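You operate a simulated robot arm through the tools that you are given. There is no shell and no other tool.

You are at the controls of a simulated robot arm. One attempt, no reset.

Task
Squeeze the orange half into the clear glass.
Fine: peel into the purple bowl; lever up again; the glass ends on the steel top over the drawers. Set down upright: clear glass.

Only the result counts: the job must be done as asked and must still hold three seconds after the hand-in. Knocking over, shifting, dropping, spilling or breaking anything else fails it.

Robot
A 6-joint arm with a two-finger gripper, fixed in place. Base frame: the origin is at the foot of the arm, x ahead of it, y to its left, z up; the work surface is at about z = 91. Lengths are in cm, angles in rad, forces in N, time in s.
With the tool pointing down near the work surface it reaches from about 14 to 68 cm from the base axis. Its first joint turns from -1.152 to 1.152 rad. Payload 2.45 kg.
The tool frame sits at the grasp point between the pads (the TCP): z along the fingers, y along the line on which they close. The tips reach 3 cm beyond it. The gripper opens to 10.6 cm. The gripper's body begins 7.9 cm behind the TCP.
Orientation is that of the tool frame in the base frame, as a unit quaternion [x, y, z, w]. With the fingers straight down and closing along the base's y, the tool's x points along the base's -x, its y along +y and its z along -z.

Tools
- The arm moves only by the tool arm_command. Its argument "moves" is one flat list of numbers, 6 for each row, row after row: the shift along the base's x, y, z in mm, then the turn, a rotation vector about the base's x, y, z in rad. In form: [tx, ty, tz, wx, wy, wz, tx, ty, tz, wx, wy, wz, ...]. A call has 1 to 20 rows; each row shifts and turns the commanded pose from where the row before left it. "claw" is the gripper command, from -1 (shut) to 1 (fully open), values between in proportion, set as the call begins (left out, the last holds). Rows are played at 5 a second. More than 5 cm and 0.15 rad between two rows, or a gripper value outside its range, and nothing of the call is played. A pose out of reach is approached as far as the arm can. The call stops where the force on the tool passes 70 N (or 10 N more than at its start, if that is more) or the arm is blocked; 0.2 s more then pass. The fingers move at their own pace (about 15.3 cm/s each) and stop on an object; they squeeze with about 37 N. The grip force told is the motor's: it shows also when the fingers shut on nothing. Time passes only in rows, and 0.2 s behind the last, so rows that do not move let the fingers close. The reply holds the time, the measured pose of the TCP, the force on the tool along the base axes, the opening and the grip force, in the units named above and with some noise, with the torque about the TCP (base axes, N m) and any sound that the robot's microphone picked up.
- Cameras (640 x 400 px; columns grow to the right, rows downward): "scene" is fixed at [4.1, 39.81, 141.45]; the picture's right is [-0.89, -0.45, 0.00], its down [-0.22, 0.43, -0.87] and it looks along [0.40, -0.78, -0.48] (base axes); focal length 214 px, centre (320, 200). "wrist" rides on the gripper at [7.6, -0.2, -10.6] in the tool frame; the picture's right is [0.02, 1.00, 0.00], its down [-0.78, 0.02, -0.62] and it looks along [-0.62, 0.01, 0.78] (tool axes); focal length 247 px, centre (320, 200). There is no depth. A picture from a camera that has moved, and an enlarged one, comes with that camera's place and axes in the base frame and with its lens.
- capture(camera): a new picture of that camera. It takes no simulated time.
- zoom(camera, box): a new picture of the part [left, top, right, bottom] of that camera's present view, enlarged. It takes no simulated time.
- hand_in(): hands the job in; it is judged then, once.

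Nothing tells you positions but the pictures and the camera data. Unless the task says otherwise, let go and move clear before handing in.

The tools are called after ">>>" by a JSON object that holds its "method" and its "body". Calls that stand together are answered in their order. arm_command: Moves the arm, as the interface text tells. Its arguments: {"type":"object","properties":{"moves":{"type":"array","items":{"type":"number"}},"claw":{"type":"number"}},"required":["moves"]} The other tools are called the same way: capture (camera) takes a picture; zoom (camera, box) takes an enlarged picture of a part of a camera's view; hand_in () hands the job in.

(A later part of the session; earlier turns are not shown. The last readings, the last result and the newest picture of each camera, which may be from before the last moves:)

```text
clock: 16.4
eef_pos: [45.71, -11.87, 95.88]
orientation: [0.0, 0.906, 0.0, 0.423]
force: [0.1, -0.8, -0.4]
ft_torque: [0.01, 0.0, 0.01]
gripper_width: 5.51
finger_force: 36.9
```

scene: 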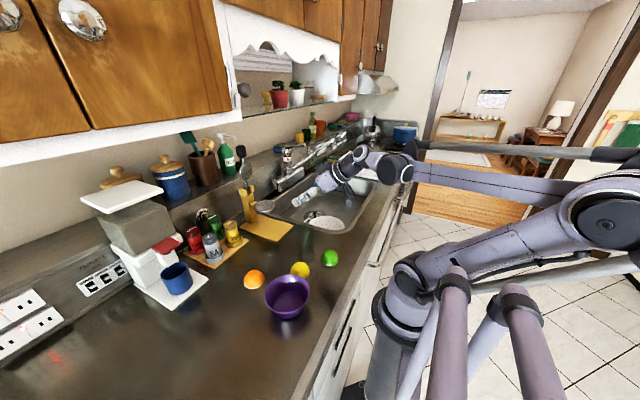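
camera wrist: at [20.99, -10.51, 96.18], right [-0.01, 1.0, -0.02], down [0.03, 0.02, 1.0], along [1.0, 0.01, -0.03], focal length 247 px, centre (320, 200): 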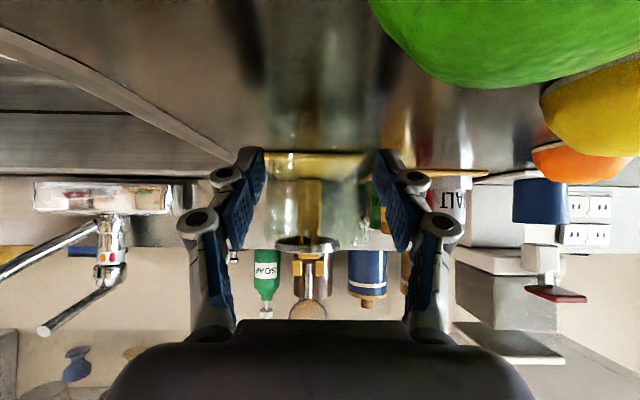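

>>> {"method": "arm_command", "body": {"moves": [0, 0, -0.4, 0, 0, 0, 0, 0, 0, 0, 0, 0]}}

>>> {"method": "arm_command", "body": {"moves": [0, 0, 0, 0, 0, 0, 0, 0, 0, 0, 0, 0], "claw": 0.25}}

>>> {"method": "arm_command", "body": {"moves": [-20, 0, 8, 0, 0, 0, -20, 0, 10, 0, 0, 0, -15, 0, 10, 0, 0, 0, 0, 0, 0, 0, 0, 0], "claw": 0.6}}

>>> {"method": "capture", "body": {"camera": "wrist"}}

>>> {"method": "zoom", "body": {"camera": "wrist", "box": [260, 150, 380, 230]}}

>>> {"method": "zoom", "body": {"camera": "wrist", "box": [295, 180, 345, 220]}}

```text
clock: 17.0
eef_pos: [45.83, -11.8, 95.83]
orientation: [0.0, 0.906, 0.0, 0.423]
force: [0.7, 0.0, -1.8]
ft_torque: [-0.01, 0.02, 0.03]
gripper_width: 5.52
finger_force: 37.4
```

```text
clock: 17.6
eef_pos: [45.82, -11.79, 95.85]
orientation: [0.001, 0.906, 0.0, 0.423]
force: [-0.3, 0.0, 0.1]
ft_torque: [0.03, 0.0, 0.0]
gripper_width: 6.65
finger_force: 0.1
```

```text
clock: 18.6
eef_pos: [40.3, -11.84, 98.73]
orientation: [-0.001, 0.906, 0.0, 0.423]
force: [0.8, -0.7, 0.5]
ft_torque: [-0.01, 0.04, -0.01]
gripper_width: 8.5
finger_force: 0.1
```

```text
taken
camera wrist: at [27.1, -12.01, 99.62], right [-0.01, 1.0, -0.02], down [0.03, 0.02, 1.0], along [1.0, 0.01, -0.03], focal length 247 px, centre (320, 200)
```

wrist: 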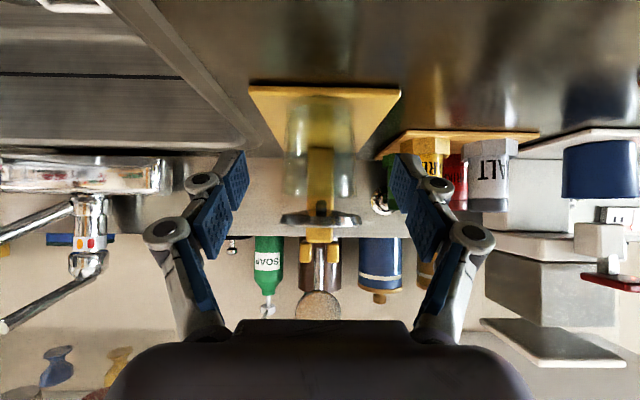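

```text
5.00 times, centred on (320, 190) of wrist
camera zoom: at [27.1, -12.01, 99.62], right [-0.01, 1.0, -0.02], down [0.03, 0.02, 1.0], along [1.0, 0.01, -0.03], focal length 1235 px, centre (320, 250)
```

zoom: 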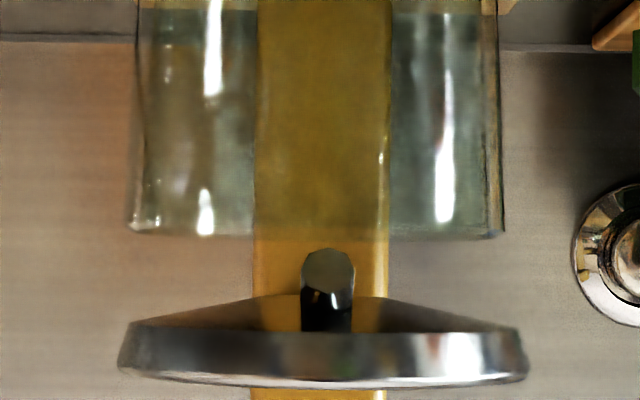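

```text
10.00 times, centred on (320, 200) of wrist
camera zoom: at [27.1, -12.01, 99.62], right [-0.01, 1.0, -0.02], down [0.03, 0.02, 1.0], along [1.0, 0.01, -0.03], focal length 2470 px, centre (320, 200)
```

zoom: 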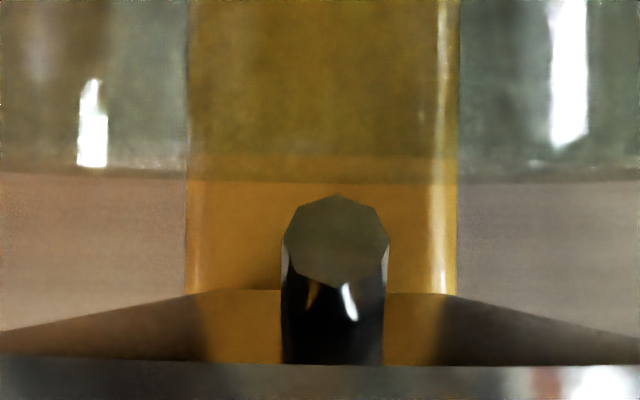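

The level view shows about 1.2 mm of clearance with the glass resting on the board. Pushing it ungripped keeps it flat, so I'll close the fingers well in front of it, lower them and push low on the wall in small steps.

>>> {"method": "arm_command", "body": {"moves": [-15, 0, 0, 0, 0, 0, 0, 0, 0, 0, 0, 0]}}

>>> {"method": "arm_command", "body": {"moves": [0, 0, 0, 0, 0, 0, 0, 0, 0, 0, 0, 0, 0, 0, 0, 0, 0, 0], "claw": -1}}

>>> {"method": "arm_command", "body": {"moves": [0, 0, -20, 0, 0, 0, 0, 0, -15, 0, 0, 0, 0, 0, 0, 0, 0, 0]}}

>>> {"method": "capture", "body": {"camera": "wrist"}}

>>> {"method": "zoom", "body": {"camera": "scene", "box": [240, 170, 340, 250]}}

```text
clock: 19.2
eef_pos: [38.79, -11.67, 98.65]
orientation: [0.001, 0.906, -0.001, 0.422]
force: [0.2, 0.2, 0.1]
ft_torque: [0.0, -0.02, -0.05]
gripper_width: 8.47
finger_force: 0.0
```

```text
clock: 20.0
eef_pos: [38.81, -11.77, 98.68]
orientation: [0.0, 0.906, 0.0, 0.422]
force: [0.4, 0.5, 1.3]
ft_torque: [0.02, -0.01, -0.01]
gripper_width: 0.01
finger_force: 28.5
```

```text
clock: 20.8
eef_pos: [38.92, -11.68, 95.08]
orientation: [0.0, 0.906, 0.0, 0.422]
force: [0.3, 0.4, 0.9]
ft_torque: [0.02, 0.0, 0.0]
gripper_width: 0.02
finger_force: 28.6
```

```text
taken
camera wrist: at [25.63, -11.93, 96.07], right [-0.01, 1.0, -0.02], down [0.03, 0.02, 1.0], along [1.0, 0.01, -0.03], focal length 247 px, centre (320, 200)
```

wrist: 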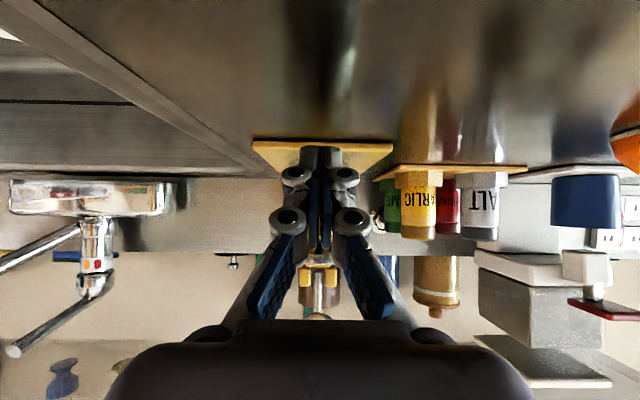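

```text
5.00 times, centred on (290, 210) of scene
camera zoom: at [4.1, 39.81, 141.45], right [-0.89, -0.45, 0.0], down [-0.22, 0.43, -0.87], along [0.4, -0.78, -0.48], focal length 1072 px, centre (470, 150)
```

zoom: 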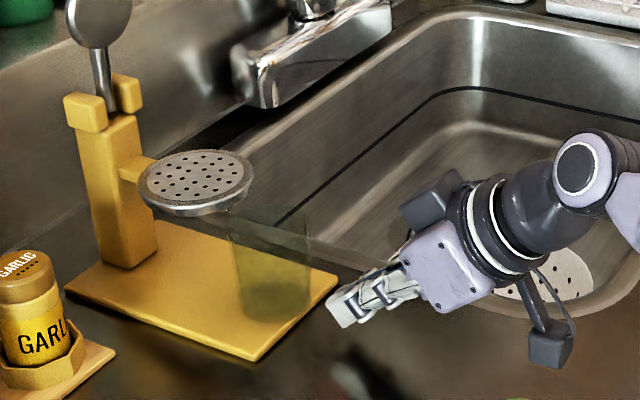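

The fingers are closed and low in front of the glass. I'll approach and push in small increments.

>>> {"method": "arm_command", "body": {"moves": [9, -1, 0, 0, 0, 0, 9, 0, 0, 0, 0, 0, 0, 0, 0, 0, 0, 0]}}

>>> {"method": "arm_command", "body": {"moves": [4, 0, 0, 0, 0, 0, 4, 0, 0, 0, 0, 0]}}

>>> {"method": "zoom", "body": {"camera": "scene", "box": [240, 170, 340, 250]}}

>>> {"method": "zoom", "body": {"camera": "wrist", "box": [230, 110, 410, 270]}}

```text
clock: 21.6
eef_pos: [40.74, -11.76, 95.08]
orientation: [0.0, 0.906, -0.001, 0.422]
force: [0.1, -1.4, -0.6]
ft_torque: [0.0, 0.0, -0.01]
gripper_width: 0.0
finger_force: 28.8
```

```text
clock: 22.2
eef_pos: [41.46, -11.84, 95.02]
orientation: [0.0, 0.906, 0.0, 0.423]
force: [-0.3, 0.0, 0.3]
ft_torque: [0.02, -0.01, 0.01]
gripper_width: 0.01
finger_force: 28.7
```

```text
5.00 times, centred on (290, 210) of scene
camera zoom: at [4.1, 39.81, 141.45], right [-0.89, -0.45, 0.0], down [-0.22, 0.43, -0.87], along [0.4, -0.78, -0.48], focal length 1072 px, centre (470, 150)
```

zoom: 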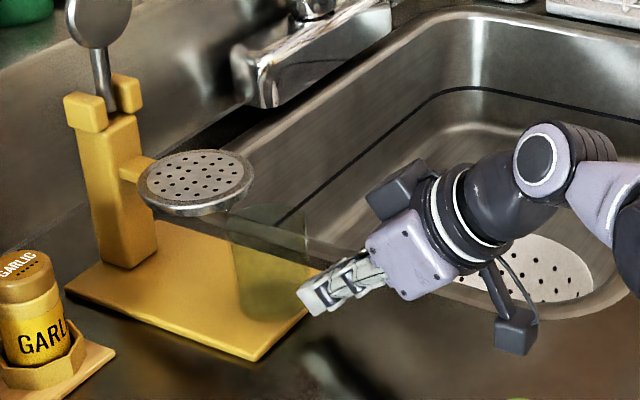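

```text
2.50 times, centred on (320, 190) of wrist
camera zoom: at [28.25, -12.09, 96.08], right [-0.01, 1.0, -0.02], down [0.03, 0.02, 1.0], along [1.0, 0.01, -0.03], focal length 617 px, centre (320, 225)
```

zoom: 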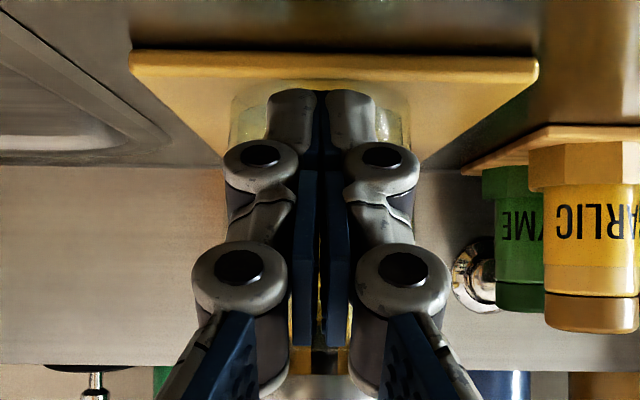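

>>> {"method": "arm_command", "body": {"moves": [3, 0, 0, 0, 0, 0, 0, 0, 0, 0, 0, 0]}}

>>> {"method": "arm_command", "body": {"moves": [3, 0, 0, 0, 0, 0, 0, 0, 0, 0, 0, 0]}}

>>> {"method": "zoom", "body": {"camera": "scene", "box": [240, 170, 340, 250]}}

```text
clock: 22.8
eef_pos: [41.66, -11.92, 95.05]
orientation: [0.0, 0.907, 0.0, 0.422]
force: [-0.9, -1.5, -0.1]
ft_torque: [0.01, 0.04, -0.01]
gripper_width: 0.0
finger_force: 28.8
```

```text
clock: 23.4
eef_pos: [42.02, -11.85, 95.1]
orientation: [0.0, 0.906, 0.0, 0.423]
force: [0.3, -0.1, 0.6]
ft_torque: [-0.01, 0.02, 0.04]
gripper_width: 0.01
finger_force: 28.6
```

```text
5.00 times, centred on (290, 210) of scene
camera zoom: at [4.1, 39.81, 141.45], right [-0.89, -0.45, 0.0], down [-0.22, 0.43, -0.87], along [0.4, -0.78, -0.48], focal length 1072 px, centre (470, 150)
```

zoom: 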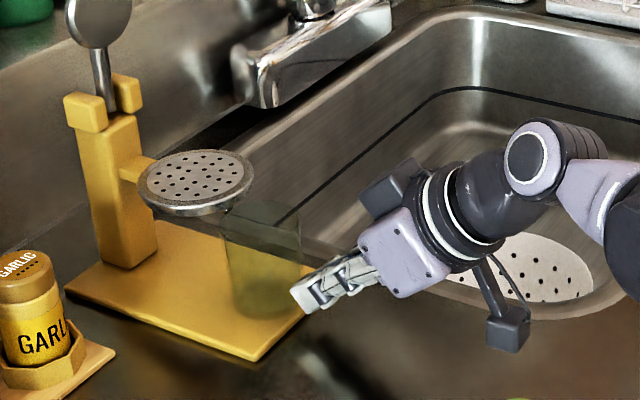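

The glass is sliding and stays upright. I'll continue pushing in small steps.

>>> {"method": "arm_command", "body": {"moves": [3, 0, 0, 0, 0, 0, 0, 0, 0, 0, 0, 0]}}

>>> {"method": "arm_command", "body": {"moves": [3, 0, 0, 0, 0, 0, 0, 0, 0, 0, 0, 0]}}

>>> {"method": "arm_command", "body": {"moves": [3, 0, 0, 0, 0, 0, 0, 0, 0, 0, 0, 0]}}

>>> {"method": "zoom", "body": {"camera": "scene", "box": [240, 170, 340, 250]}}

```text
clock: 24.0
eef_pos: [42.37, -12.0, 95.2]
orientation: [0.0, 0.906, 0.0, 0.423]
force: [0.0, -0.3, -0.3]
ft_torque: [0.0, -0.01, -0.02]
gripper_width: 0.0
finger_force: 28.3
```

```text
clock: 24.6
eef_pos: [42.66, -11.81, 95.08]
orientation: [-0.001, 0.906, 0.0, 0.423]
force: [-0.6, -0.4, -0.5]
ft_torque: [-0.03, -0.02, 0.01]
gripper_width: 0.0
finger_force: 28.7
```

```text
clock: 25.2
eef_pos: [42.89, -12.01, 95.14]
orientation: [0.0, 0.906, 0.0, 0.423]
force: [-0.5, 0.6, -0.4]
ft_torque: [-0.01, 0.02, -0.01]
gripper_width: 0.0
finger_force: 28.9
```

```text
5.00 times, centred on (290, 210) of scene
camera zoom: at [4.1, 39.81, 141.45], right [-0.89, -0.45, 0.0], down [-0.22, 0.43, -0.87], along [0.4, -0.78, -0.48], focal length 1072 px, centre (470, 150)
```

zoom: 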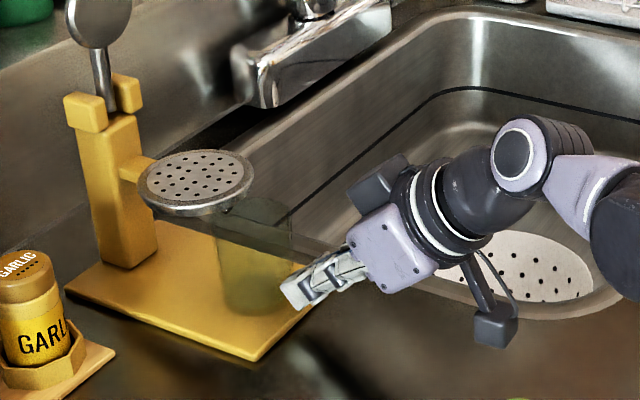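

>>> {"method": "arm_command", "body": {"moves": [-20, 0, 0, 0, 0, 0, -20, 0, 0, 0, 0, 0, 0, 0, -5, 0, 0, 0, 0, 0, 0, 0, 0, 0]}}

>>> {"method": "arm_command", "body": {"moves": [0, 0, 0, 0, 0, 0, 0, 0, 0, 0, 0, 0, 0, 0, 0, 0, 0, 0], "claw": 0.6}}

>>> {"method": "zoom", "body": {"camera": "wrist", "box": [260, 140, 380, 260]}}

>>> {"method": "zoom", "body": {"camera": "wrist", "box": [280, 200, 350, 245]}}

```text
clock: 26.2
eef_pos: [38.93, -11.8, 94.68]
orientation: [0.0, 0.906, 0.0, 0.423]
force: [-1.3, 0.7, -0.5]
ft_torque: [-0.01, 0.0, -0.01]
gripper_width: 0.0
finger_force: 28.5
```

```text
clock: 27.0
eef_pos: [38.95, -11.91, 94.75]
orientation: [0.0, 0.906, 0.001, 0.423]
force: [0.1, 0.0, -0.5]
ft_torque: [0.01, -0.01, 0.02]
gripper_width: 8.49
finger_force: 0.0
```

```text
3.33 times, centred on (320, 200) of wrist
camera zoom: at [25.7, -12.07, 95.6], right [-0.01, 1.0, -0.02], down [0.03, 0.02, 1.0], along [1.0, 0.01, -0.03], focal length 823 px, centre (320, 200)
```

zoom: 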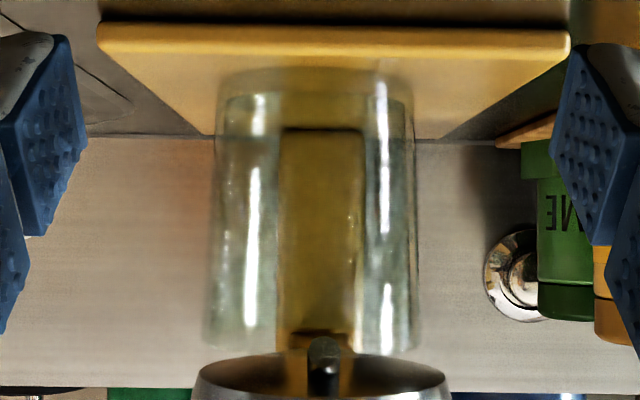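

```text
8.89 times, centred on (315, 222) of wrist
camera zoom: at [25.7, -12.07, 95.6], right [-0.01, 1.0, -0.02], down [0.03, 0.02, 1.0], along [1.0, 0.01, -0.03], focal length 2195 px, centre (364, 0)
```

zoom: 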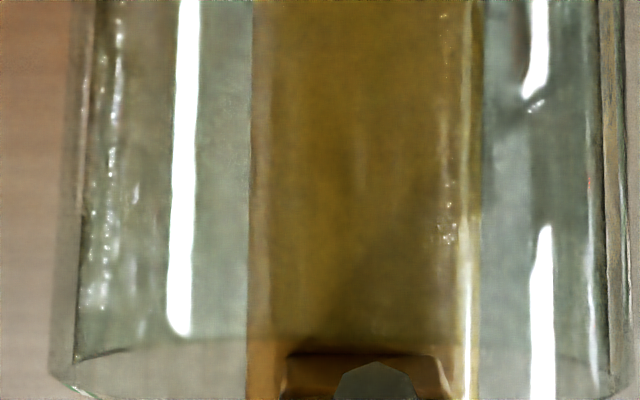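

>>> {"method": "zoom", "body": {"camera": "wrist", "box": [280, 225, 350, 265]}}

>>> {"method": "zoom", "body": {"camera": "wrist", "box": [270, 140, 370, 200]}}

```text
9.14 times, centred on (315, 245) of wrist
camera zoom: at [25.7, -12.07, 95.6], right [-0.01, 1.0, -0.02], down [0.03, 0.02, 1.0], along [1.0, 0.01, -0.03], focal length 2258 px, centre (366, -211)
```

zoom: 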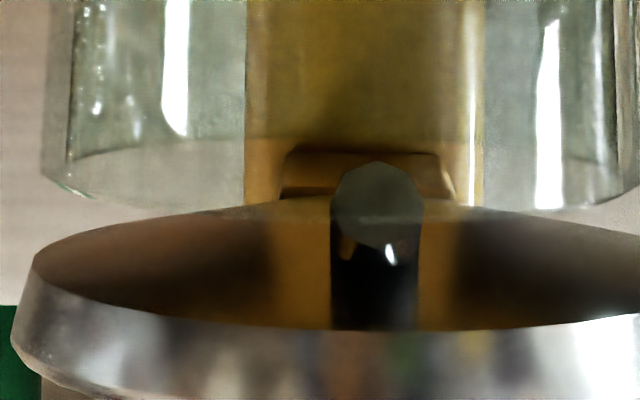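

```text
6.40 times, centred on (320, 170) of wrist
camera zoom: at [25.7, -12.07, 95.6], right [-0.01, 1.0, -0.02], down [0.03, 0.02, 1.0], along [1.0, 0.01, -0.03], focal length 1581 px, centre (320, 392)
```

zoom: 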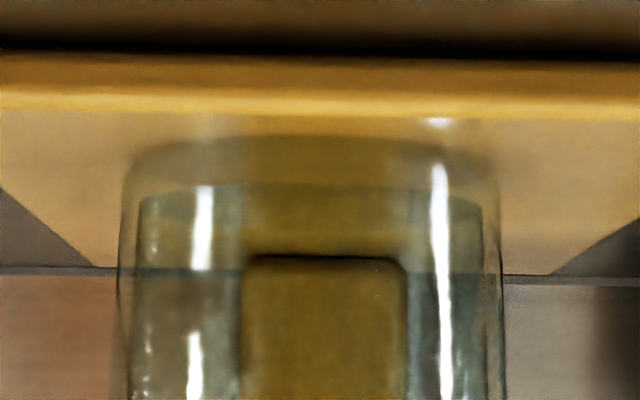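

The glass rests at about (48.55, -12, board) with its rim about 1 mm below the spout. The spout mouth at x of about 49.9 lies well inside the rim. I'll back away upward, turn the tool straight down and head for the orange half.

>>> {"method": "arm_command", "body": {"moves": [-10, 0, 30, 0, 0, 0, 0, 0, 45, 0, 0, 0, 0, 0, 45, 0, 0, 0, 0, 30, 40, 0, 0.1455, 0, 0, 38, 20, 0, 0.1455, 0, 5, 38, 0, 0, 0.1455, 0, 5, 38, 0, 0, 0.1455, 0, 5, 38, 0, 0, 0.1455, 0, 5, 38, 0, 0, 0.1455, 0, 0, 0, 0, 0, 0, 0], "claw": 0.6}}

>>> {"method": "capture", "body": {"camera": "wrist"}}

>>> {"method": "capture", "body": {"camera": "scene"}}

```text
clock: 29.2
eef_pos: [39.89, 10.02, 112.56]
orientation: [-0.001, 1.0, 0.001, -0.001]
force: [0.8, 0.2, 0.2]
ft_torque: [0.0, 0.0, -0.01]
gripper_width: 8.48
finger_force: 0.0
```

```text
taken
camera wrist: at [32.14, 9.88, 123.28], right [-0.02, 1.0, 0.0], down [0.78, 0.02, 0.62], along [0.62, 0.01, -0.78], focal length 247 px, centre (320, 200)
```

wrist: 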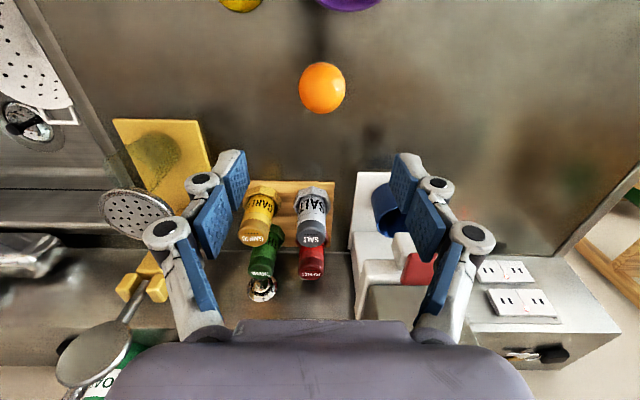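

```text
taken
```

scene: 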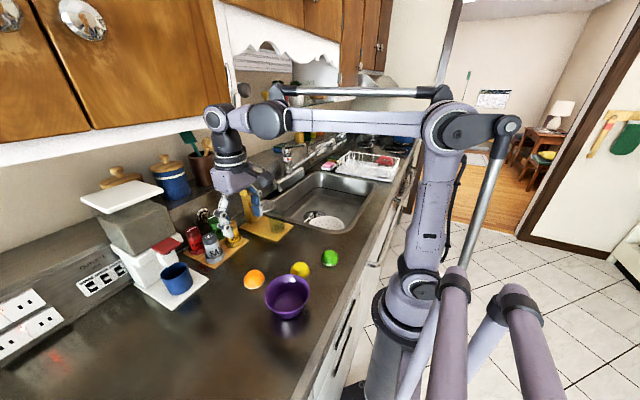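

>>> {"method": "zoom", "body": {"camera": "wrist", "box": [280, 50, 370, 130]}}

>>> {"method": "zoom", "body": {"camera": "scene", "box": [225, 250, 325, 330]}}

```text
5.00 times, centred on (325, 90) of wrist
camera zoom: at [32.14, 9.88, 123.28], right [-0.02, 1.0, 0.0], down [0.78, 0.02, 0.62], along [0.62, 0.01, -0.78], focal length 1235 px, centre (295, 750)
```

zoom: 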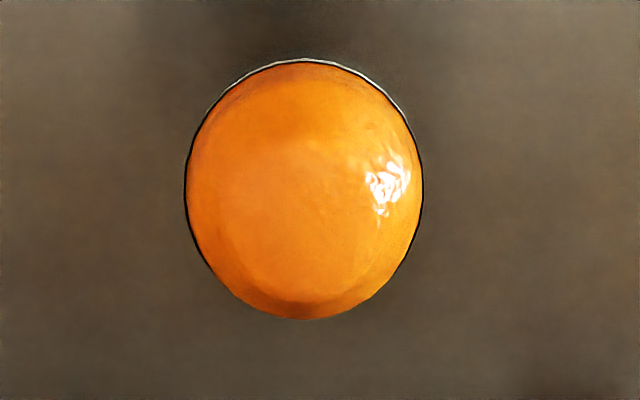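

```text
5.00 times, centred on (275, 290) of scene
camera zoom: at [4.1, 39.81, 141.45], right [-0.89, -0.45, 0.0], down [-0.22, 0.43, -0.87], along [0.4, -0.78, -0.48], focal length 1072 px, centre (545, -250)
```

zoom: 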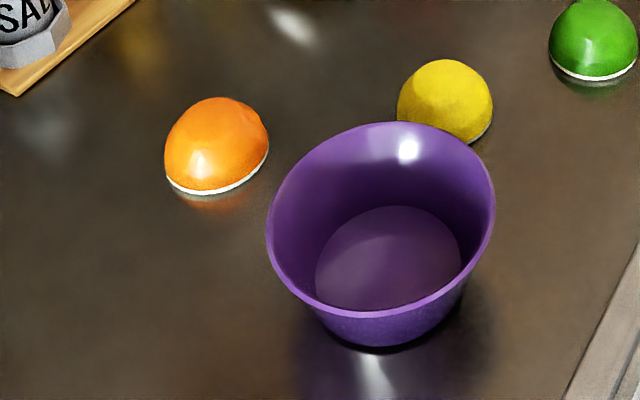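

All three fruits are halves with the cut side down. The orange half is about 5.7 cm across, centred near (40.25, 10.1). I'll descend over it with the fingers on either side in y.

>>> {"method": "arm_command", "body": {"moves": [3.5, 1, -45, 0, 0, 0, 0, 0, -45, 0, 0, 0, 0, 0, -45, 0, 0, 0, 0, 0, -30, 0, 0, 0, 0, 0, 0, 0, 0, 0]}}

>>> {"method": "arm_command", "body": {"moves": [0, 0, -8, 0, 0, 0, 0, 0, -4, 0, 0, 0, 0, 0, 0, 0, 0, 0]}}

>>> {"method": "capture", "body": {"camera": "wrist"}}

>>> {"method": "zoom", "body": {"camera": "scene", "box": [200, 210, 320, 310]}}

```text
clock: 30.4
eef_pos: [40.29, 10.21, 96.12]
orientation: [0.001, 1.0, 0.001, 0.0]
force: [0.4, -0.4, -0.2]
ft_torque: [-0.02, 0.0, 0.0]
gripper_width: 8.47
finger_force: 0.0
```

```text
clock: 31.2
eef_pos: [40.29, 10.18, 94.87]
orientation: [0.0, 1.0, 0.001, 0.0]
force: [-0.6, -0.3, -0.4]
ft_torque: [-0.02, -0.01, -0.03]
gripper_width: 8.48
finger_force: 0.1
```

```text
taken
camera wrist: at [32.48, 9.96, 105.55], right [-0.02, 1.0, 0.0], down [0.78, 0.02, 0.62], along [0.62, 0.01, -0.78], focal length 247 px, centre (320, 200)
```

wrist: 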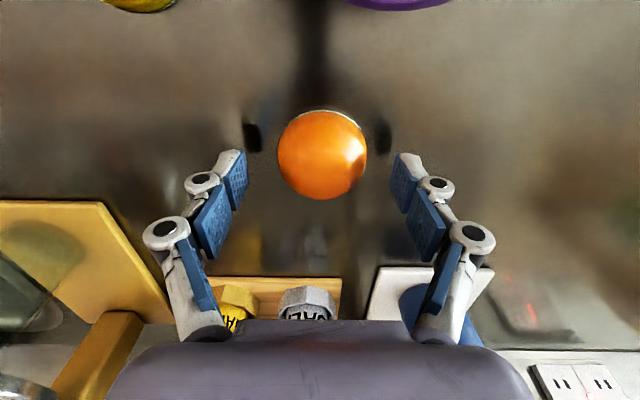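

```text
4.00 times, centred on (260, 260) of scene
camera zoom: at [4.1, 39.81, 141.45], right [-0.89, -0.45, 0.0], down [-0.22, 0.43, -0.87], along [0.4, -0.78, -0.48], focal length 858 px, centre (560, -40)
```

zoom: 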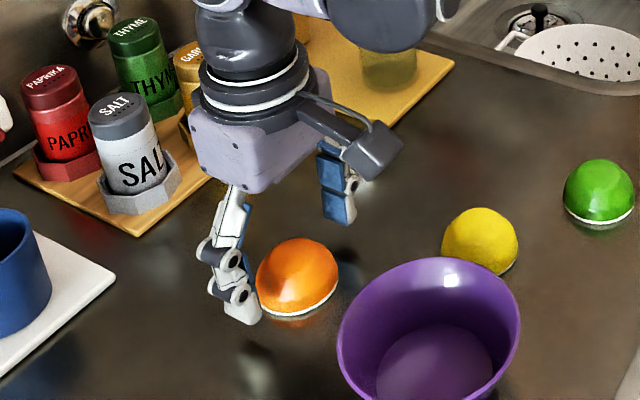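

>>> {"method": "arm_command", "body": {"moves": [0, 0, -5, 0, 0, 0, 0, 0, 0, 0, 0, 0]}}

>>> {"method": "arm_command", "body": {"moves": [0, 0, 0, 0, 0, 0, 0, 0, 0, 0, 0, 0], "claw": 0.2}}

>>> {"method": "zoom", "body": {"camera": "wrist", "box": [220, 80, 420, 220]}}

>>> {"method": "zoom", "body": {"camera": "scene", "box": [220, 230, 300, 300]}}

```text
clock: 31.8
eef_pos: [40.17, 10.15, 94.31]
orientation: [0.0, 1.0, 0.0, -0.001]
force: [-0.2, -1.3, 0.0]
ft_torque: [0.02, 0.03, -0.02]
gripper_width: 8.48
finger_force: 0.1
```

```text
clock: 32.4
eef_pos: [40.32, 10.24, 94.4]
orientation: [0.0, 1.0, 0.0, 0.0]
force: [-0.5, -0.3, -0.6]
ft_torque: [0.01, -0.07, -0.03]
gripper_width: 6.38
finger_force: 0.0
```

```text
2.86 times, centred on (320, 150) of wrist
camera zoom: at [32.5, 9.97, 105.05], right [-0.02, 1.0, 0.0], down [0.78, 0.02, 0.62], along [0.62, 0.01, -0.78], focal length 706 px, centre (320, 343)
```

zoom: 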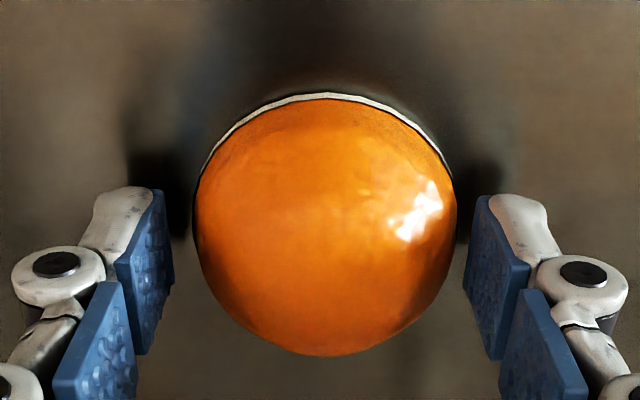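

```text
5.71 times, centred on (260, 265) of scene
camera zoom: at [4.1, 39.81, 141.45], right [-0.89, -0.45, 0.0], down [-0.22, 0.43, -0.87], along [0.4, -0.78, -0.48], focal length 1226 px, centre (663, -171)
```

zoom: 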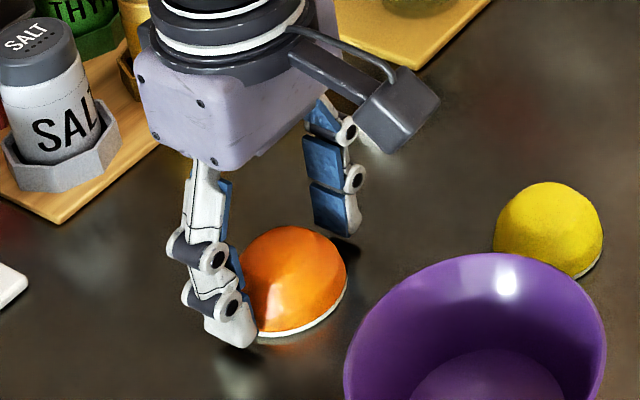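

>>> {"method": "arm_command", "body": {"moves": [0, 1, -1.5, 0, 0, 0, 0, 0, 0, 0, 0, 0]}}

>>> {"method": "arm_command", "body": {"moves": [0, 0, 0, 0, 0, 0, 0, 0, 0, 0, 0, 0, 0, 0, 0, 0, 0, 0], "claw": -0.1}}

>>> {"method": "zoom", "body": {"camera": "wrist", "box": [220, 80, 420, 220]}}

>>> {"method": "zoom", "body": {"camera": "scene", "box": [220, 230, 300, 300]}}

```text
clock: 33.0
eef_pos: [40.19, 10.38, 94.34]
orientation: [0.0, 1.0, 0.0, 0.0]
force: [0.7, -0.7, -0.7]
ft_torque: [0.01, -0.06, 0.01]
gripper_width: 6.36
finger_force: 0.1
```

```text
clock: 33.8
eef_pos: [40.37, 10.26, 94.39]
orientation: [0.0, 1.0, 0.0, 0.001]
force: [-0.1, 1.4, 4.8]
ft_torque: [0.04, 0.0, 0.04]
gripper_width: 5.47
finger_force: 37.1
```

```text
2.86 times, centred on (320, 150) of wrist
camera zoom: at [32.5, 10.07, 104.9], right [-0.02, 1.0, 0.0], down [0.78, 0.02, 0.62], along [0.62, 0.01, -0.78], focal length 706 px, centre (320, 343)
```

zoom: 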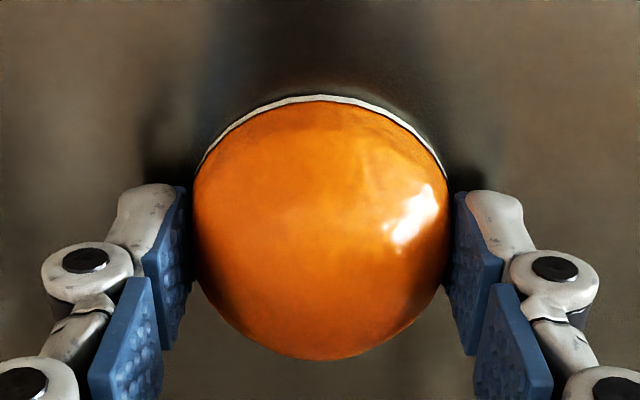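

```text
5.71 times, centred on (260, 265) of scene
camera zoom: at [4.1, 39.81, 141.45], right [-0.89, -0.45, 0.0], down [-0.22, 0.43, -0.87], along [0.4, -0.78, -0.48], focal length 1226 px, centre (663, -171)
```

zoom: 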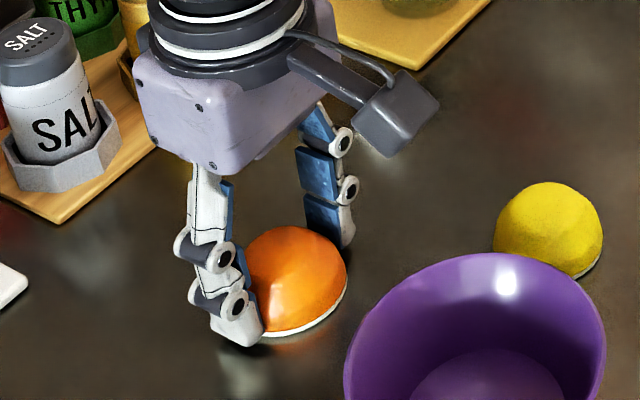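

Gripped, at 5.47 cm. I'll lift slowly and check it holds.

>>> {"method": "arm_command", "body": {"moves": [0, 0, 5, 0, 0, 0, 0, 0, 10, 0, 0, 0, 0, 0, 15, 0, 0, 0, 0, 0, 0, 0, 0, 0]}}

>>> {"method": "zoom", "body": {"camera": "wrist", "box": [220, 80, 420, 220]}}

>>> {"method": "zoom", "body": {"camera": "scene", "box": [220, 220, 300, 290]}}

```text
clock: 34.8
eef_pos: [40.21, 10.18, 97.28]
orientation: [0.0, 1.0, 0.0, -0.001]
force: [0.4, -0.9, 0.0]
ft_torque: [0.01, -0.03, 0.01]
gripper_width: 5.45
finger_force: 36.4
```

```text
2.86 times, centred on (320, 150) of wrist
camera zoom: at [32.45, 10.08, 107.89], right [-0.02, 1.0, 0.0], down [0.78, 0.02, 0.62], along [0.62, 0.01, -0.78], focal length 706 px, centre (320, 343)
```

zoom: 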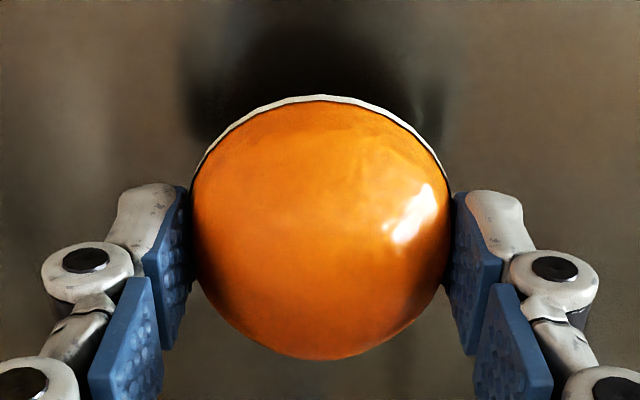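

```text
5.71 times, centred on (260, 255) of scene
camera zoom: at [4.11, 39.81, 141.45], right [-0.89, -0.45, 0.0], down [-0.22, 0.43, -0.87], along [0.4, -0.78, -0.48], focal length 1226 px, centre (663, -114)
```

zoom: 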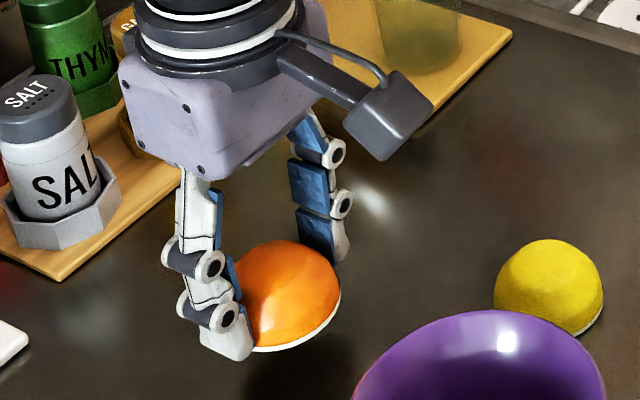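

The orange is held cut side down. Before moving near the upright lever I want to see what the gripper and wrist look like on the +x side.

>>> {"method": "zoom", "body": {"camera": "scene", "box": [180, 80, 320, 280]}}

>>> {"method": "capture", "body": {"camera": "scene"}}

```text
2.00 times, centred on (250, 180) of scene
camera zoom: at [4.11, 39.81, 141.45], right [-0.89, -0.45, 0.0], down [-0.22, 0.43, -0.87], along [0.4, -0.78, -0.48], focal length 429 px, centre (460, 240)
```

zoom: 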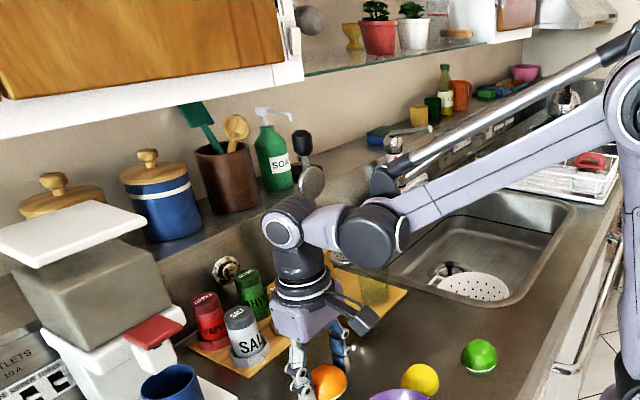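

```text
taken
```

scene: 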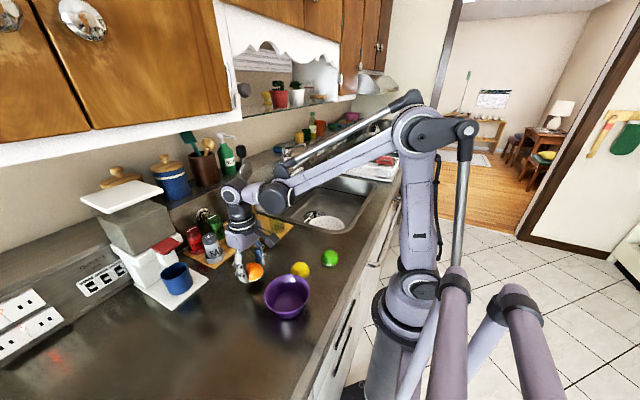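

The wrist block on the +x side sticks out about 6 cm, so I'll tilt the tool slightly to keep it clear of the lever. I'll raise first, then travel to a point in front of the cup.

>>> {"method": "arm_command", "body": {"moves": [0, 0, 40, 0, 0, 0, 0, 0, 45, 0, 0, 0, 0, 0, 30, 0, 0, 0, 3, -44, 0, 0, 0, 0, 3, -44, 0, 0, 0, 0, 3, -44, 0, 0, 0, 0, 3, -44, 0, 0, 0, 0, 3, -43, 0, 0, -0.08, 0, 0, 0, 0, 0, -0.08, 0, 0, 0, 0, 0, 0, 0]}}

>>> {"method": "capture", "body": {"camera": "wrist"}}

>>> {"method": "capture", "body": {"camera": "scene"}}

```text
clock: 37.0
eef_pos: [41.75, -11.54, 108.88]
orientation: [0.0, 0.997, 0.0, 0.079]
force: [0.1, -0.7, -0.1]
ft_torque: [0.01, 0.03, 0.04]
gripper_width: 5.44
finger_force: 36.4
```

```text
taken
camera wrist: at [32.4, -11.77, 118.0], right [-0.02, 1.0, 0.0], down [0.67, 0.02, 0.74], along [0.74, 0.01, -0.67], focal length 247 px, centre (320, 200)
```

wrist: 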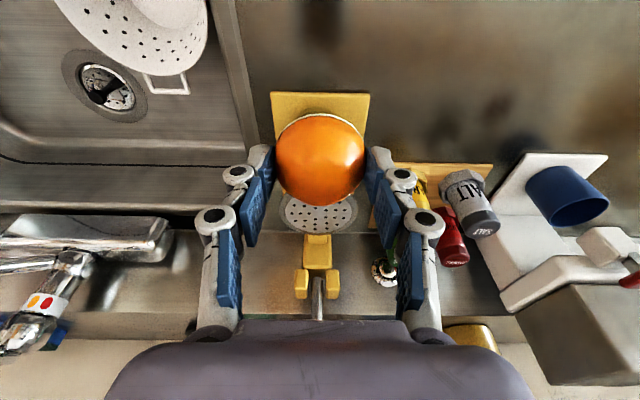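

```text
taken
```

scene: 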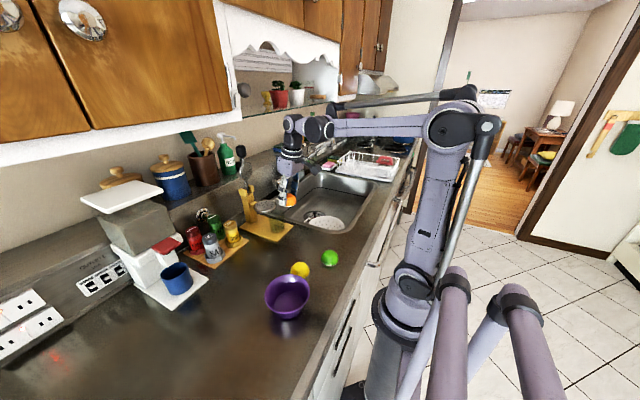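

The orange is lined up with the cup in y. I'll lower to just above cup rim height and move forward over the cup.

>>> {"method": "arm_command", "body": {"moves": [0, -1, -14, 0, 0, 0, 0, -1, -14, 0, 0, 0, 20, 0, 0, 0, 0, 0, 20, 0, 0, 0, 0, 0, 20, 0, 0, 0, 0, 0, 0, 0, 0, 0, 0, 0]}}

>>> {"method": "capture", "body": {"camera": "wrist"}}

>>> {"method": "zoom", "body": {"camera": "scene", "box": [210, 90, 340, 260]}}

```text
clock: 38.4
eef_pos: [47.86, -11.65, 105.95]
orientation: [0.0, 0.997, 0.0, 0.08]
force: [-0.5, -0.2, -0.5]
ft_torque: [0.02, 0.0, -0.03]
gripper_width: 5.41
finger_force: 37.2
```

```text
taken
camera wrist: at [38.44, -12.0, 115.22], right [-0.02, 1.0, 0.0], down [0.67, 0.02, 0.74], along [0.74, 0.01, -0.67], focal length 247 px, centre (320, 200)
```

wrist: 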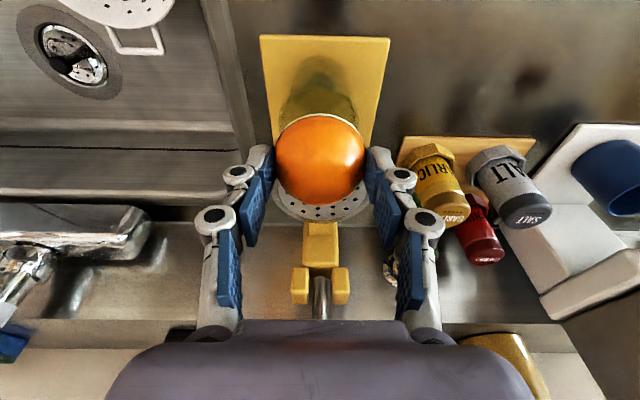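

```text
2.35 times, centred on (275, 175) of scene
camera zoom: at [4.11, 39.81, 141.45], right [-0.89, -0.45, 0.0], down [-0.22, 0.43, -0.87], along [0.4, -0.78, -0.48], focal length 505 px, centre (426, 259)
```

zoom: 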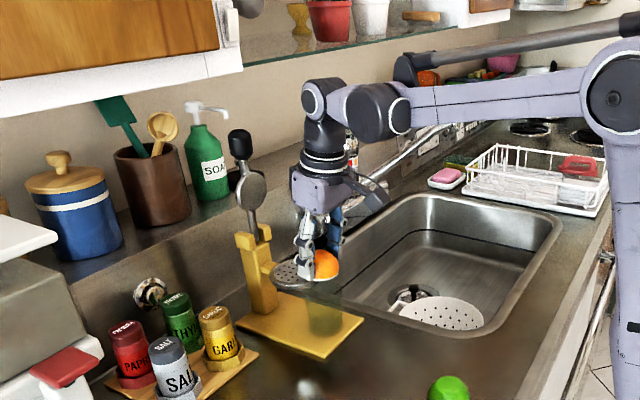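

>>> {"method": "arm_command", "body": {"moves": [15, 0, 0, 0, 0, 0, 15, 0, 0, 0, 0, 0, 10, 0, 0, 0, 0, 0, 0, 0, 0, 0, 0, 0]}}

>>> {"method": "capture", "body": {"camera": "wrist"}}

>>> {"method": "zoom", "body": {"camera": "scene", "box": [220, 130, 320, 240]}}

```text
clock: 39.4
eef_pos: [51.71, -11.67, 106.02]
orientation: [0.0, 0.997, -0.001, 0.08]
force: [0.4, 0.1, -1.3]
ft_torque: [0.01, 0.02, 0.0]
gripper_width: 5.45
finger_force: 36.7
```

```text
taken
camera wrist: at [42.44, -11.99, 115.24], right [-0.02, 1.0, 0.0], down [0.67, 0.02, 0.74], along [0.74, 0.01, -0.67], focal length 247 px, centre (320, 200)
```

wrist: 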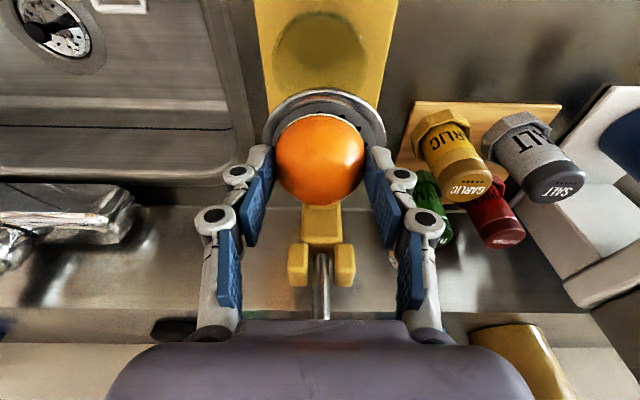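

```text
3.64 times, centred on (270, 185) of scene
camera zoom: at [4.11, 39.81, 141.45], right [-0.89, -0.45, 0.0], down [-0.22, 0.43, -0.87], along [0.4, -0.78, -0.48], focal length 780 px, centre (502, 254)
```

zoom: 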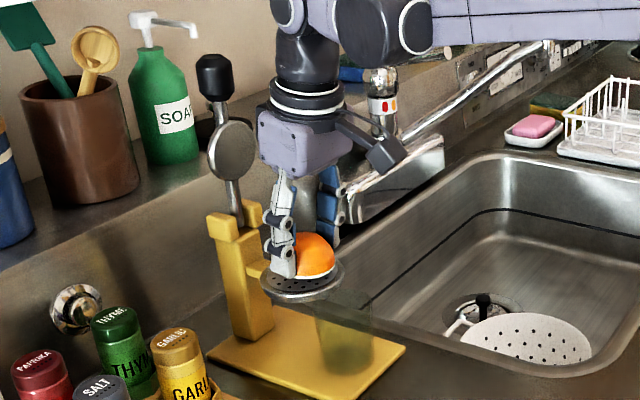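

>>> {"method": "zoom", "body": {"camera": "wrist", "box": [250, 75, 400, 215]}}

>>> {"method": "zoom", "body": {"camera": "scene", "box": [255, 175, 325, 225]}}

```text
2.86 times, centred on (325, 145) of wrist
camera zoom: at [42.44, -11.99, 115.24], right [-0.02, 1.0, 0.0], down [0.67, 0.02, 0.74], along [0.74, 0.01, -0.67], focal length 706 px, centre (306, 357)
```

zoom: 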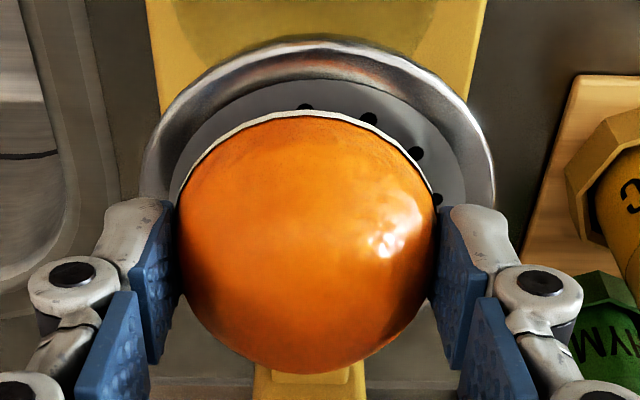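

```text
8.00 times, centred on (290, 200) of scene
camera zoom: at [4.11, 39.81, 141.45], right [-0.89, -0.45, 0.0], down [-0.22, 0.43, -0.87], along [0.4, -0.78, -0.48], focal length 1716 px, centre (560, 200)
```

zoom: 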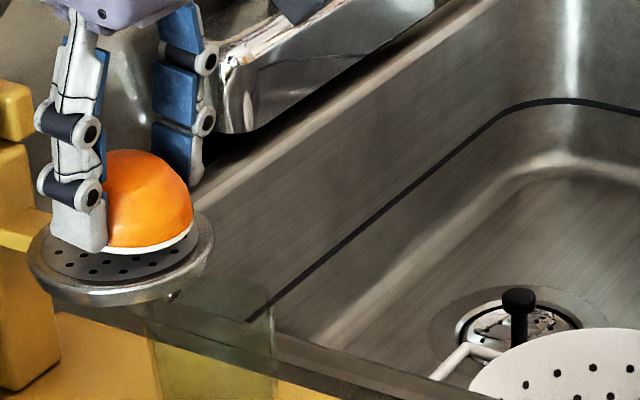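

The orange is centred to within about 2 mm. I'll nudge it by +2 mm in x and y and lower it onto the plate while watching the force.

>>> {"method": "arm_command", "body": {"moves": [2, 2, -4, 0, 0, 0, 0, 0, -4, 0, 0, 0, 0, 0, -1, 0, 0, 0, 0, 0, 0, 0, 0, 0]}}

>>> {"method": "arm_command", "body": {"moves": [0, 0, -1, 0, 0, 0, 0, 0, 0, 0, 0, 0]}}

>>> {"method": "arm_command", "body": {"moves": [0, 0, -1, 0, 0, 0, 0, 0, 0, 0, 0, 0]}}

>>> {"method": "zoom", "body": {"camera": "scene", "box": [245, 170, 315, 225]}}

>>> {"method": "zoom", "body": {"camera": "wrist", "box": [250, 75, 400, 215]}}

```text
clock: 40.4
eef_pos: [52.1, -11.56, 105.03]
orientation: [0.001, 0.997, 0.0, 0.08]
force: [0.8, 0.4, 3.9]
ft_torque: [0.01, 0.11, -0.02]
gripper_width: 5.43
finger_force: 37.0
```

```text
clock: 41.0
eef_pos: [51.98, -11.64, 105.17]
orientation: [0.0, 0.997, 0.001, 0.08]
force: [1.7, 1.4, 22.5]
ft_torque: [-0.01, 0.43, 0.01]
gripper_width: 5.4
finger_force: 37.0
```

```text
clock: 41.6
eef_pos: [52.04, -11.66, 105.09]
orientation: [0.0, 0.997, 0.0, 0.08]
force: [3.4, 0.6, 33.5]
ft_torque: [-0.08, 0.7, 0.01]
gripper_width: 5.44
finger_force: 37.0
```

```text
7.27 times, centred on (280, 198) of scene
camera zoom: at [4.06, 39.83, 141.45], right [-0.89, -0.45, 0.0], down [-0.22, 0.43, -0.87], along [0.4, -0.78, -0.48], focal length 1560 px, centre (611, 218)
```

zoom: 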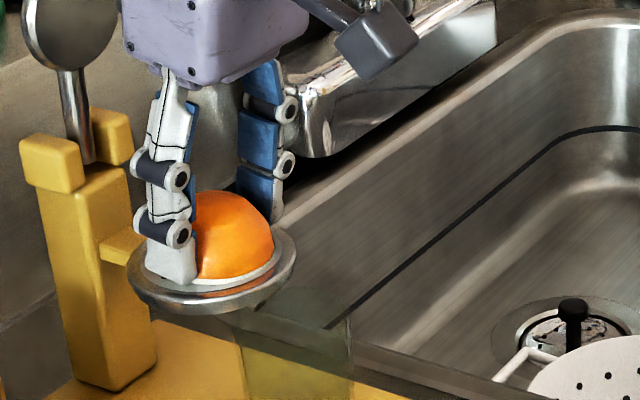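

```text
2.86 times, centred on (325, 145) of wrist
camera zoom: at [42.6, -11.8, 114.23], right [-0.02, 1.0, 0.0], down [0.67, 0.02, 0.74], along [0.74, 0.01, -0.67], focal length 706 px, centre (306, 357)
```

zoom: 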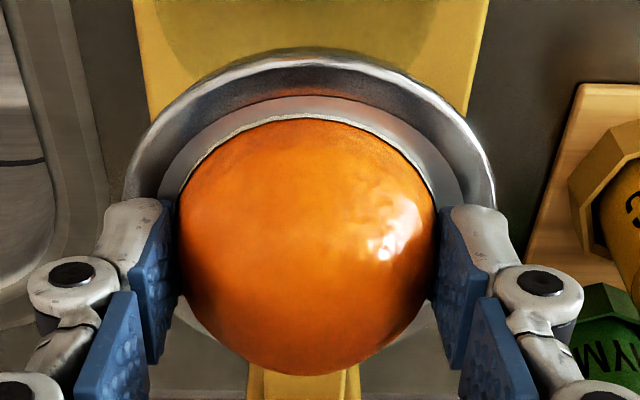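

Contact made, with slightly too much load. I'll ease up until the force is near zero, then release with a small opening.

>>> {"method": "arm_command", "body": {"moves": [0, 0, 1.8, 0, 0, 0, 0, 0, 0, 0, 0, 0]}}

```text
clock: 42.2
eef_pos: [51.93, -11.55, 104.91]
orientation: [0.0, 0.997, 0.0, 0.079]
force: [-0.5, 1.8, 3.0]
ft_torque: [0.08, 0.1, -0.05]
gripper_width: 5.43
finger_force: 37.2
```

>>> {"method": "arm_command", "body": {"moves": [0, 0, 0, 0, 0, 0, 0, 0, 0, 0, 0, 0, 0, 0, 0, 0, 0, 0], "claw": 0.2}}

>>> {"method": "zoom", "body": {"camera": "scene", "box": [245, 170, 315, 225]}}

>>> {"method": "zoom", "body": {"camera": "wrist", "box": [250, 75, 400, 215]}}

```text
clock: 43.0
eef_pos: [52.06, -11.69, 105.04]
orientation: [0.0, 0.997, 0.0, 0.08]
force: [0.6, -0.3, -0.9]
ft_torque: [-0.01, 0.02, 0.02]
gripper_width: 6.36
finger_force: 0.1
```

```text
7.27 times, centred on (280, 198) of scene
camera zoom: at [4.1, 39.81, 141.45], right [-0.89, -0.45, 0.0], down [-0.22, 0.43, -0.87], along [0.4, -0.78, -0.48], focal length 1560 px, centre (611, 218)
```

zoom: 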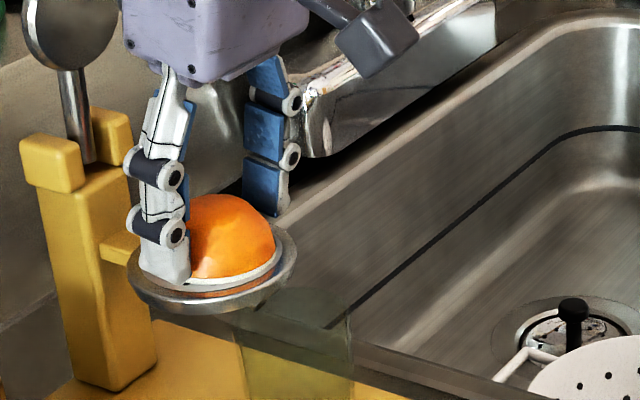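

```text
2.86 times, centred on (325, 145) of wrist
camera zoom: at [42.62, -11.84, 114.33], right [-0.02, 1.0, 0.0], down [0.67, 0.02, 0.74], along [0.74, 0.01, -0.67], focal length 706 px, centre (306, 357)
```

zoom: 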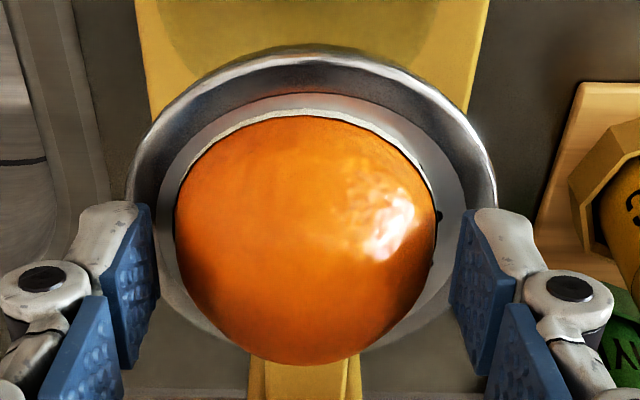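

The orange half sits flat and centred in the cup. I'll lift clear, back off and tilt the tool to about 45° in front of the lever's knob.

>>> {"method": "arm_command", "body": {"moves": [-3, 0, 20, 0, 0, 0, -4, 0, 25, 0, 0, 0, -30, 0, 20, 0, 0, 0, -30, 0, 20, 0, 0, 0, 0, 0, 17, 0, -0.1257, 0, 0, 0, 17, 0, -0.1257, 0, 0, 0, 17, 0, -0.1257, 0, 0, 0, 17, 0, -0.1257, 0, 0, 0, 17, 0, -0.1257, 0, 0, 0, 0, 0, 0, 0]}}

>>> {"method": "capture", "body": {"camera": "wrist"}}

>>> {"method": "capture", "body": {"camera": "scene"}}

>>> {"method": "zoom", "body": {"camera": "scene", "box": [220, 130, 320, 240]}}

```text
clock: 45.2
eef_pos: [45.23, -11.61, 122.07]
orientation: [0.0, 0.923, -0.001, 0.385]
force: [0.1, 0.2, 0.4]
ft_torque: [0.02, 0.03, -0.06]
gripper_width: 6.35
finger_force: 0.1
```

```text
taken
camera wrist: at [32.19, -11.83, 124.09], right [-0.01, 1.0, -0.02], down [0.11, 0.02, 0.99], along [0.99, 0.01, -0.11], focal length 247 px, centre (320, 200)
```

wrist: 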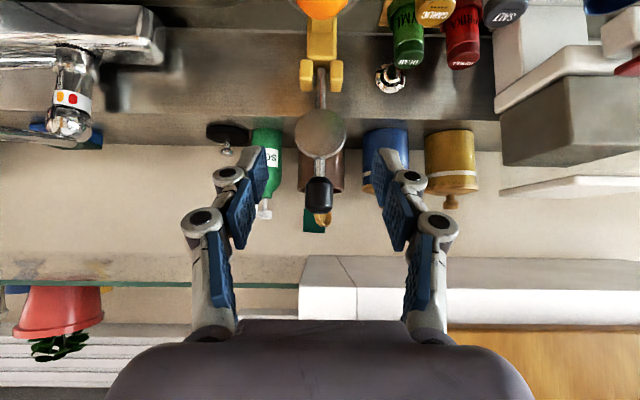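

```text
taken
```

scene: 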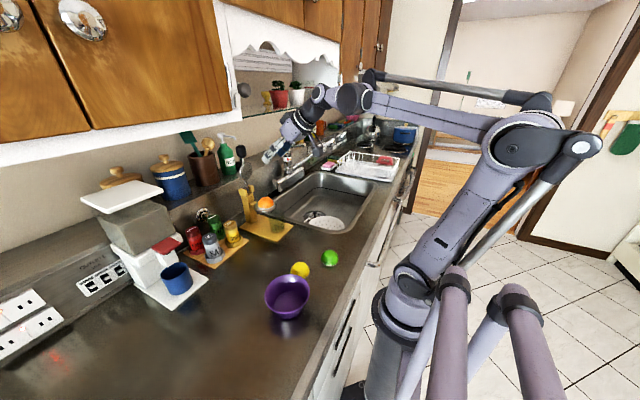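

```text
3.64 times, centred on (270, 185) of scene
camera zoom: at [4.1, 39.81, 141.45], right [-0.89, -0.45, 0.0], down [-0.22, 0.43, -0.87], along [0.4, -0.78, -0.48], focal length 780 px, centre (502, 254)
```

zoom: 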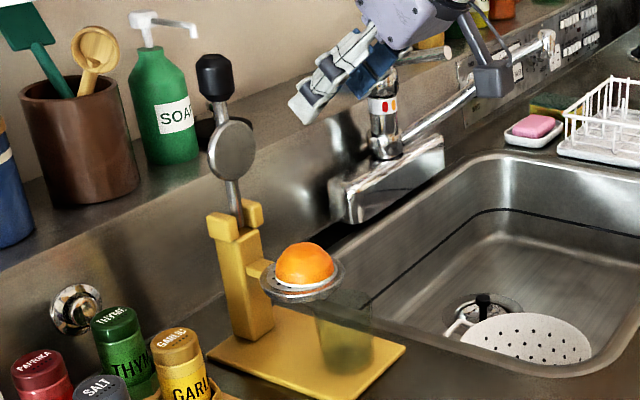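

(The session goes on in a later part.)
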